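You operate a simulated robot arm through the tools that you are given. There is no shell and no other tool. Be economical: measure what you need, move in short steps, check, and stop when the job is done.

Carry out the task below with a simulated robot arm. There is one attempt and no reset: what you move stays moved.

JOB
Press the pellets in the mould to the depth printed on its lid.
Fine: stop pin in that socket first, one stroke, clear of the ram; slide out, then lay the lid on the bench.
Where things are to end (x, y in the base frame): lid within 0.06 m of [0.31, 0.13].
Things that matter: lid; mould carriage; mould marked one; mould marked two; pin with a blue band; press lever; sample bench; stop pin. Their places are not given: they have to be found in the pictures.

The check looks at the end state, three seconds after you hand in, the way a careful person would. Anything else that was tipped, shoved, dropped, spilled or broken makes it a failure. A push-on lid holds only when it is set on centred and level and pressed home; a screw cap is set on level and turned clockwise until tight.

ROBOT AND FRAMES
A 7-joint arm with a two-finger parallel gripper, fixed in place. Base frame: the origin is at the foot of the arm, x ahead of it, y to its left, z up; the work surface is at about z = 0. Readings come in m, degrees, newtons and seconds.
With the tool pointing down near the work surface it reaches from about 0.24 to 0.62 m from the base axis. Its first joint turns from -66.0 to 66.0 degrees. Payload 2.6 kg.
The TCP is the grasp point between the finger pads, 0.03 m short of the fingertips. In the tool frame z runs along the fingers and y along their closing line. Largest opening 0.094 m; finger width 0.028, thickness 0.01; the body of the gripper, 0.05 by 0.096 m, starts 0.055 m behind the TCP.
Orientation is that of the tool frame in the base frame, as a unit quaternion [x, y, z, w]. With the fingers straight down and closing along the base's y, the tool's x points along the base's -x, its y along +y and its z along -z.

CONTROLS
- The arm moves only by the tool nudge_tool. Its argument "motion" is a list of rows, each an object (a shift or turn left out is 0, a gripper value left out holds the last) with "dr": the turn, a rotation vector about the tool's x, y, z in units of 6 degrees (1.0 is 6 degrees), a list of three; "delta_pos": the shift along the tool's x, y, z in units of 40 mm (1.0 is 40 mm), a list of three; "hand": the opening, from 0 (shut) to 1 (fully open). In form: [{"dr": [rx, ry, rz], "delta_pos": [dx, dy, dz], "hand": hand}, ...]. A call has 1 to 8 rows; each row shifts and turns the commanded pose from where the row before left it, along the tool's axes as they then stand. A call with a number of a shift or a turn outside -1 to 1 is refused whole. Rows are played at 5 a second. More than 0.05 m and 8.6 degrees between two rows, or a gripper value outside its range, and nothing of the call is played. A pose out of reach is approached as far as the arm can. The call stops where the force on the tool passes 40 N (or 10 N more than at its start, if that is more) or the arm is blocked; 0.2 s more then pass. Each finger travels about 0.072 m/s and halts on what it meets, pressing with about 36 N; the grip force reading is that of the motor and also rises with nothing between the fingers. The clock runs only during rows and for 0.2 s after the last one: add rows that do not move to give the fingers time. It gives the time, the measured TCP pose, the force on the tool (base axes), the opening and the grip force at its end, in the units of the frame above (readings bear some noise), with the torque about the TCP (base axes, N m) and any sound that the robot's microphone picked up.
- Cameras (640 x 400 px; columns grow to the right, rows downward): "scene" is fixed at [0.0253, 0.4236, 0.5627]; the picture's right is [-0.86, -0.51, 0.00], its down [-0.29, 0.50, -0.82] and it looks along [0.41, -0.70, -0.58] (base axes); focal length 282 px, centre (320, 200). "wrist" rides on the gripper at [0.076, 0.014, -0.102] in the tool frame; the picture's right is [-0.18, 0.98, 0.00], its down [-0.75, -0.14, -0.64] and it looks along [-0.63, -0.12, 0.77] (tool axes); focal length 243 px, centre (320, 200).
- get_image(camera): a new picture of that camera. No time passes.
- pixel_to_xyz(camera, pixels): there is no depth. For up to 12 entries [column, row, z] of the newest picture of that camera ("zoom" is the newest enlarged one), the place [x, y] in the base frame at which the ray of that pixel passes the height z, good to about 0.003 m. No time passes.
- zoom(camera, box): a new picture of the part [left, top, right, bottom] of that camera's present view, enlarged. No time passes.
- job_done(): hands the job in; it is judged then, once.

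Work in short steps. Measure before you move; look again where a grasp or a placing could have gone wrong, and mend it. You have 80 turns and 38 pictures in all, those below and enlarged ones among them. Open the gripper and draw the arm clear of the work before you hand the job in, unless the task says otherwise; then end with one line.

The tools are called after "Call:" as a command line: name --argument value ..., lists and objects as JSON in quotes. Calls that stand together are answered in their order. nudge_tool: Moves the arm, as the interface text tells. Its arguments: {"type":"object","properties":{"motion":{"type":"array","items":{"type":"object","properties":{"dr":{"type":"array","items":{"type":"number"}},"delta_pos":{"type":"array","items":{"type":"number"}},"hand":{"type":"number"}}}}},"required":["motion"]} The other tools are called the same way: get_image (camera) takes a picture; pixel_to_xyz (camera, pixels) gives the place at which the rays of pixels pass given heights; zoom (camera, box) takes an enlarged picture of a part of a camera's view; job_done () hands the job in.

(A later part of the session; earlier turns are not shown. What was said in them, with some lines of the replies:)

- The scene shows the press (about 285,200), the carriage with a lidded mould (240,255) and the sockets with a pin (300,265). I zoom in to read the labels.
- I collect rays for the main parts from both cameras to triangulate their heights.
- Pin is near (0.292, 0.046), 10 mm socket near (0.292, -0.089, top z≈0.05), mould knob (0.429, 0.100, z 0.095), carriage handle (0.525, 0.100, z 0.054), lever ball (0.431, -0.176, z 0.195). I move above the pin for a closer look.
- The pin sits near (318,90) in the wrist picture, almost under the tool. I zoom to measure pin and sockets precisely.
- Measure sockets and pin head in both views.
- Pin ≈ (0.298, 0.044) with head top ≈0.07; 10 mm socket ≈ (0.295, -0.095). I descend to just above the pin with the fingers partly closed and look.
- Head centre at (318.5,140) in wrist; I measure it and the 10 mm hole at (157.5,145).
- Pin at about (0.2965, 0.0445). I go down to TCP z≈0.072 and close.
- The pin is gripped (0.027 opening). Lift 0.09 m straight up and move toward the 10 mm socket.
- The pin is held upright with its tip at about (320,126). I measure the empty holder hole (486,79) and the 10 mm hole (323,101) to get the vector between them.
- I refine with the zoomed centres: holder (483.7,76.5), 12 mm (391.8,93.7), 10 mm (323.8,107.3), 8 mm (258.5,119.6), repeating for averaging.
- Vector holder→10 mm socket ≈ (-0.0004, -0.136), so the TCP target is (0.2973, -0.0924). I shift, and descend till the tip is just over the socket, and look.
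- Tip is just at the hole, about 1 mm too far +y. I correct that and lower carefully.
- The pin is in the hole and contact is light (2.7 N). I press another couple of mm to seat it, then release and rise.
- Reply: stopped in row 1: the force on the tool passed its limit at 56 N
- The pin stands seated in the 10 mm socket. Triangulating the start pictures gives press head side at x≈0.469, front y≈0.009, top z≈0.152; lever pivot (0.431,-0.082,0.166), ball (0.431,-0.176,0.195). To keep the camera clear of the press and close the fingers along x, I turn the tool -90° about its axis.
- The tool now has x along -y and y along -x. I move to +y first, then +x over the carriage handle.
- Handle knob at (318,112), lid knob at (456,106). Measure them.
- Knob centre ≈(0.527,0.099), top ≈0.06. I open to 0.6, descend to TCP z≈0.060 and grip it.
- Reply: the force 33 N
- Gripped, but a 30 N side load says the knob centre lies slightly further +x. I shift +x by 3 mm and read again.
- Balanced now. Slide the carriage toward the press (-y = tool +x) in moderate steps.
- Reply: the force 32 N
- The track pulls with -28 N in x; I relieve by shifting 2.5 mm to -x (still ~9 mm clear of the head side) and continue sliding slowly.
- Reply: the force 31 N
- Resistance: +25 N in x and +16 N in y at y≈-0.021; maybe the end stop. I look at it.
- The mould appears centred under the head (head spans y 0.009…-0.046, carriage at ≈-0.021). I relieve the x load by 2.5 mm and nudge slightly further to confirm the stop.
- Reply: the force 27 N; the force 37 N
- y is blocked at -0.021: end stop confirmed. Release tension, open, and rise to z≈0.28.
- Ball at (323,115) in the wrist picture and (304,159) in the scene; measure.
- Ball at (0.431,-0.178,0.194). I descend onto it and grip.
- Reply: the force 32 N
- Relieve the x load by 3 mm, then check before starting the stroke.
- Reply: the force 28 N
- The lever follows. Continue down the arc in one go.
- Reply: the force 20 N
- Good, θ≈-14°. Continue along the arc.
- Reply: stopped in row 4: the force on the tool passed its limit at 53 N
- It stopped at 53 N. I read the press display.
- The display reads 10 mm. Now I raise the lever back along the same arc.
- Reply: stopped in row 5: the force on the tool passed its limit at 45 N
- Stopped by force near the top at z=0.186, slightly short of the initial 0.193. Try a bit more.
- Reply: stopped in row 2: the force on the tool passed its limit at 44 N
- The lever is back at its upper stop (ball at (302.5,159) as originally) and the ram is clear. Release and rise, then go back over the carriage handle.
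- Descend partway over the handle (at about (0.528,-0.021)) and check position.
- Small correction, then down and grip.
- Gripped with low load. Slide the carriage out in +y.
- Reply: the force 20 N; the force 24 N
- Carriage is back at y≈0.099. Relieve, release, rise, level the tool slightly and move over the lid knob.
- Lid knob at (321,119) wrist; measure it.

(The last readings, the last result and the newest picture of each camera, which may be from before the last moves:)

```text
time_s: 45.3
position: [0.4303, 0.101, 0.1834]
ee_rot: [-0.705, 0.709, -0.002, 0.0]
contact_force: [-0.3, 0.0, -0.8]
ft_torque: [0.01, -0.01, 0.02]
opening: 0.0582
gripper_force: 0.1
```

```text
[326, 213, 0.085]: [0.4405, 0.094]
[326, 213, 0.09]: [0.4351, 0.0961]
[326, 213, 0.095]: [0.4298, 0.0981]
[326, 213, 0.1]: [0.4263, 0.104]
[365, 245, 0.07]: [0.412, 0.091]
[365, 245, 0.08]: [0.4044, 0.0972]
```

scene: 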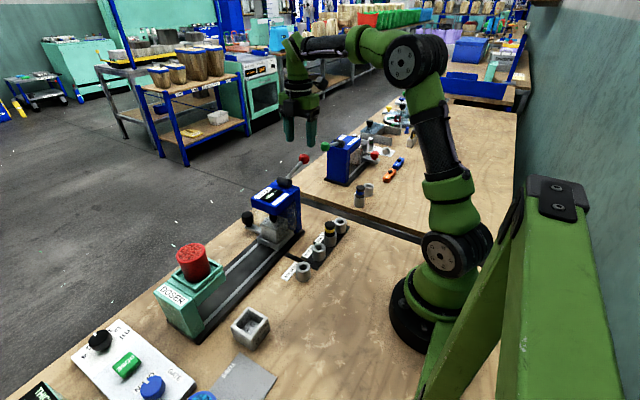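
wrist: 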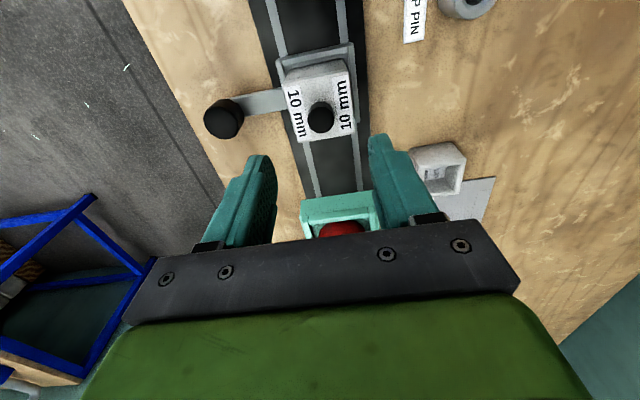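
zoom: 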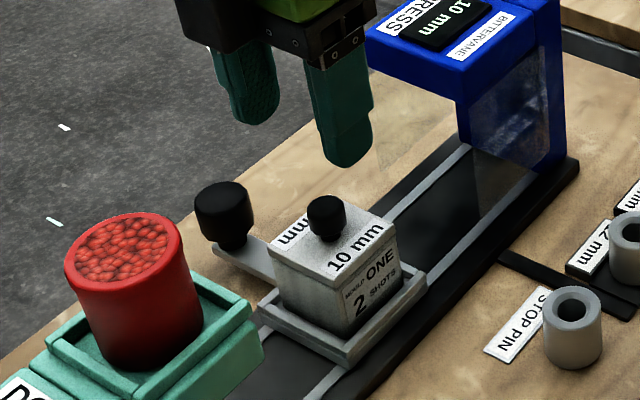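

Knob at (0.430,0.099), top ≈0.097. Descend until the tips are just above the lid plate (TCP z≈0.108) and grip.

Call:
nudge_tool --motion '[{"delta_pos": [0.05, 0, 0.6]}, {"delta_pos": [0, 0, 0.7]}, {"delta_pos": [0, 0, 0.58]}, {}, {"hand": 0}, {"hand": 0}, {"hand": 0}, {}]'

Call:
zoom --camera "scene" --box '[190, 200, 290, 280]'

```text
time_s: 47.1
position: [0.4309, 0.1002, 0.1076]
ee_rot: [-0.706, 0.708, -0.002, 0.0]
contact_force: [-0.1, 0.1, 0.4]
ft_torque: [0.03, -0.01, 0.0]
opening: 0.0209
gripper_force: 36.3
```

```text
5.00 times, centred on (240, 240) of scene
```

zoom: 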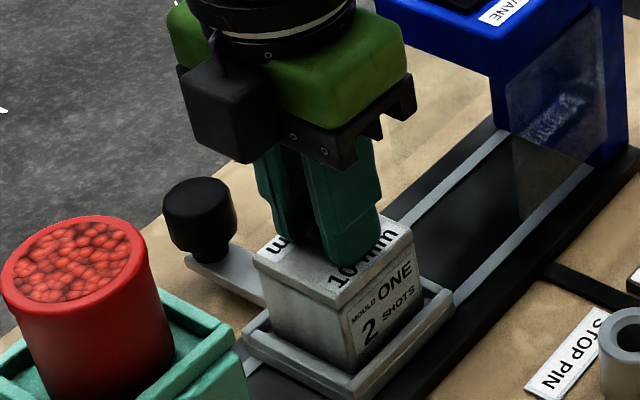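

Knob gripped (0.021). Lift slowly 25 mm, and check the mould stays.

Call:
nudge_tool --motion '[{"delta_pos": [0, 0, -0.1]}, {"delta_pos": [0, 0, -0.1]}, {"delta_pos": [0, 0, -0.2]}, {"delta_pos": [0, 0, -0.25]}, {}]'

Call:
zoom --camera "scene" --box '[190, 200, 290, 280]'

```text
time_s: 48.3
position: [0.4303, 0.0987, 0.1331]
ee_rot: [-0.706, 0.708, -0.002, 0.0]
contact_force: [-0.2, 0.5, -0.3]
ft_torque: [0.0, 0.01, 0.02]
opening: 0.021
gripper_force: 35.6
```

```text
5.00 times, centred on (240, 240) of scene
```

zoom: 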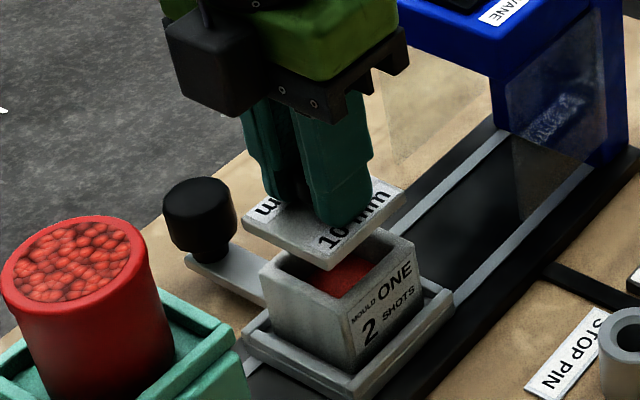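

Lid is off cleanly and the mould stayed with pellets in it. I raise to z≈0.18, carry to (0.31, 0.117) — clear of mould two — and lower partway.

Call:
nudge_tool --motion '[{"delta_pos": [0, 0, -0.6]}, {"delta_pos": [0, 0, -0.6]}, {"delta_pos": [-0.1, 0.75, 0]}, {"delta_pos": [-0.1, 0.75, 0]}, {"delta_pos": [-0.1, 0.75, 0]}, {"delta_pos": [-0.1, 0.75, 0]}, {}]'

Call:
nudge_tool --motion '[{"delta_pos": [0, 0, 0.8]}, {"delta_pos": [0, 0, 0.8]}, {"delta_pos": [0, 0, 0.8]}, {}]'

Call:
zoom --camera "scene" --box '[200, 220, 360, 350]'

```text
time_s: 49.9
position: [0.3118, 0.1139, 0.1802]
ee_rot: [-0.706, 0.708, -0.001, -0.001]
contact_force: [-1.2, -0.2, -0.8]
ft_torque: [0.01, 0.02, 0.0]
opening: 0.0208
gripper_force: 35.9
```

```text
time_s: 50.9
position: [0.3115, 0.1161, 0.0839]
ee_rot: [-0.706, 0.709, -0.001, 0.001]
contact_force: [0.1, 0.5, -0.7]
ft_torque: [-0.01, 0.01, 0.02]
opening: 0.0209
gripper_force: 36.2
```

```text
3.08 times, centred on (280, 285) of scene
```

zoom: 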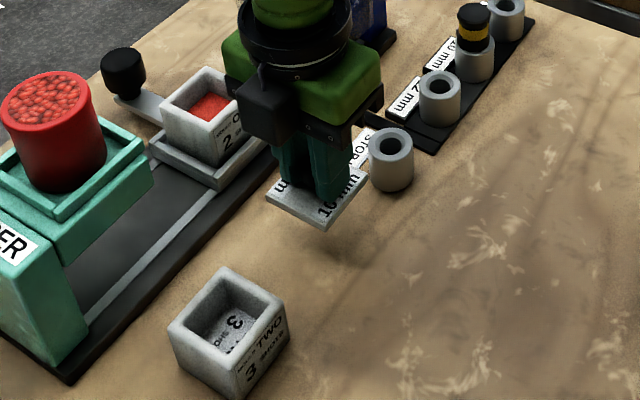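

Lid is level and clear of everything. Lower slowly to contact.

Call:
nudge_tool --motion '[{"delta_pos": [0, 0, 0.4]}, {"delta_pos": [0, 0, 0.3]}, {"delta_pos": [0, 0, 0.15]}, {"delta_pos": [0, 0, 0.1]}, {}]'

```text
time_s: 52.1
position: [0.3108, 0.1157, 0.0456]
ee_rot: [-0.706, 0.708, -0.001, 0.0]
contact_force: [0.1, -0.1, -0.2]
ft_torque: [-0.01, 0.01, 0.02]
opening: 0.021
gripper_force: 36.1
```

Call:
nudge_tool --motion '[{"delta_pos": [0, 0, 0.05]}, {"delta_pos": [0, 0, 0.05]}, {}]'

```text
time_s: 53.0
position: [0.3113, 0.1162, 0.0429]
ee_rot: [-0.705, 0.709, -0.002, 0.0]
contact_force: [-2.5, -1.6, 7.2]
ft_torque: [0.02, 0.11, 0.03]
opening: 0.0211
gripper_force: 36.1
stopped in row 3: the force on the tool passed its limit at 41 N (the readings are from after the stop); the commanded pose is now the measured one
```

The lid touches the bench (z force). Open gently and rise straight up.

Call:
nudge_tool --motion '[{"hand": 0.45}, {"hand": 0.45}, {"hand": 0.45}, {"delta_pos": [0, 0, -0.5]}, {"delta_pos": [0, 0, -0.9]}, {"delta_pos": [0, 0, -0.9]}, {"delta_pos": [0, 0, -0.9]}, {"delta_pos": [0, 0, -0.9]}]'

Call:
get_image --camera "scene"

Call:
zoom --camera "scene" --box '[180, 140, 360, 350]'

```text
time_s: 54.8
position: [0.308, 0.1166, 0.2086]
ee_rot: [-0.705, 0.709, -0.003, 0.0]
contact_force: [-0.3, -0.6, 0.0]
ft_torque: [-0.03, 0.02, -0.02]
opening: 0.0423
gripper_force: 0.1
```

```text
2 pictures are left
```

scene: 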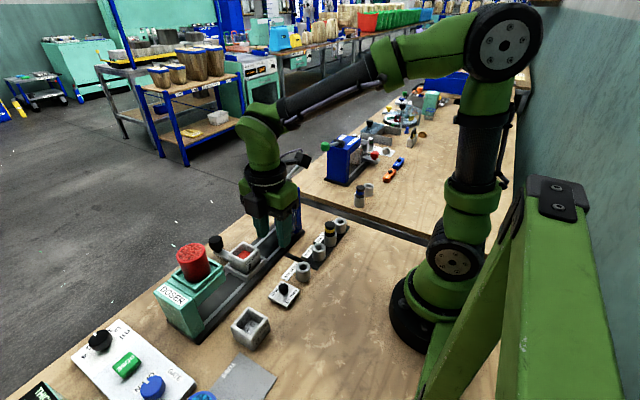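

```text
1.90 times, centred on (270, 245) of scene
```

zoom: 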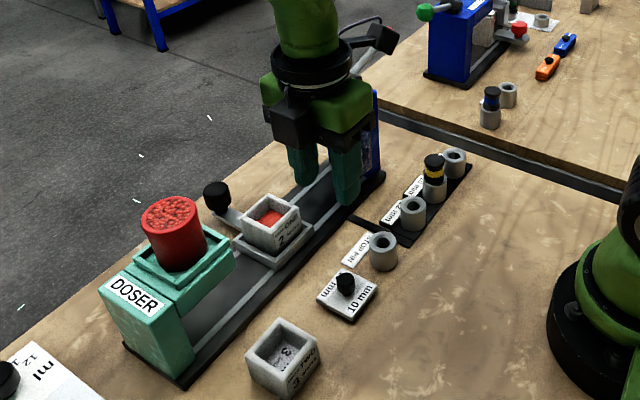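

The lid lies flat at about (284,294), near (0.31,0.116). The pin is in the 10 mm socket, the carriage is out and the pellets are pressed. I draw the arm up and hand in.

Call:
nudge_tool --motion '[{"delta_pos": [0, 0, -0.9]}, {"delta_pos": [0, 0, -0.9]}, {"delta_pos": [0, 0, -0.9], "hand": 0.9}, {}]'

Call:
job_done

```text
time_s: 55.8
position: [0.3103, 0.1174, 0.3169]
ee_rot: [-0.705, 0.709, -0.002, 0.001]
contact_force: [-0.6, -0.6, 0.1]
ft_torque: [0.0, -0.02, -0.01]
opening: 0.0847
gripper_force: 0.0
```

```text
The job is handed in.
```

I pressed the pellets in mould one to 10 mm in one stroke, with the stop pin in the 10 mm socket; the ram is back up, the carriage is slid out, and the lid lies on the bench near (0.31, 0.116).
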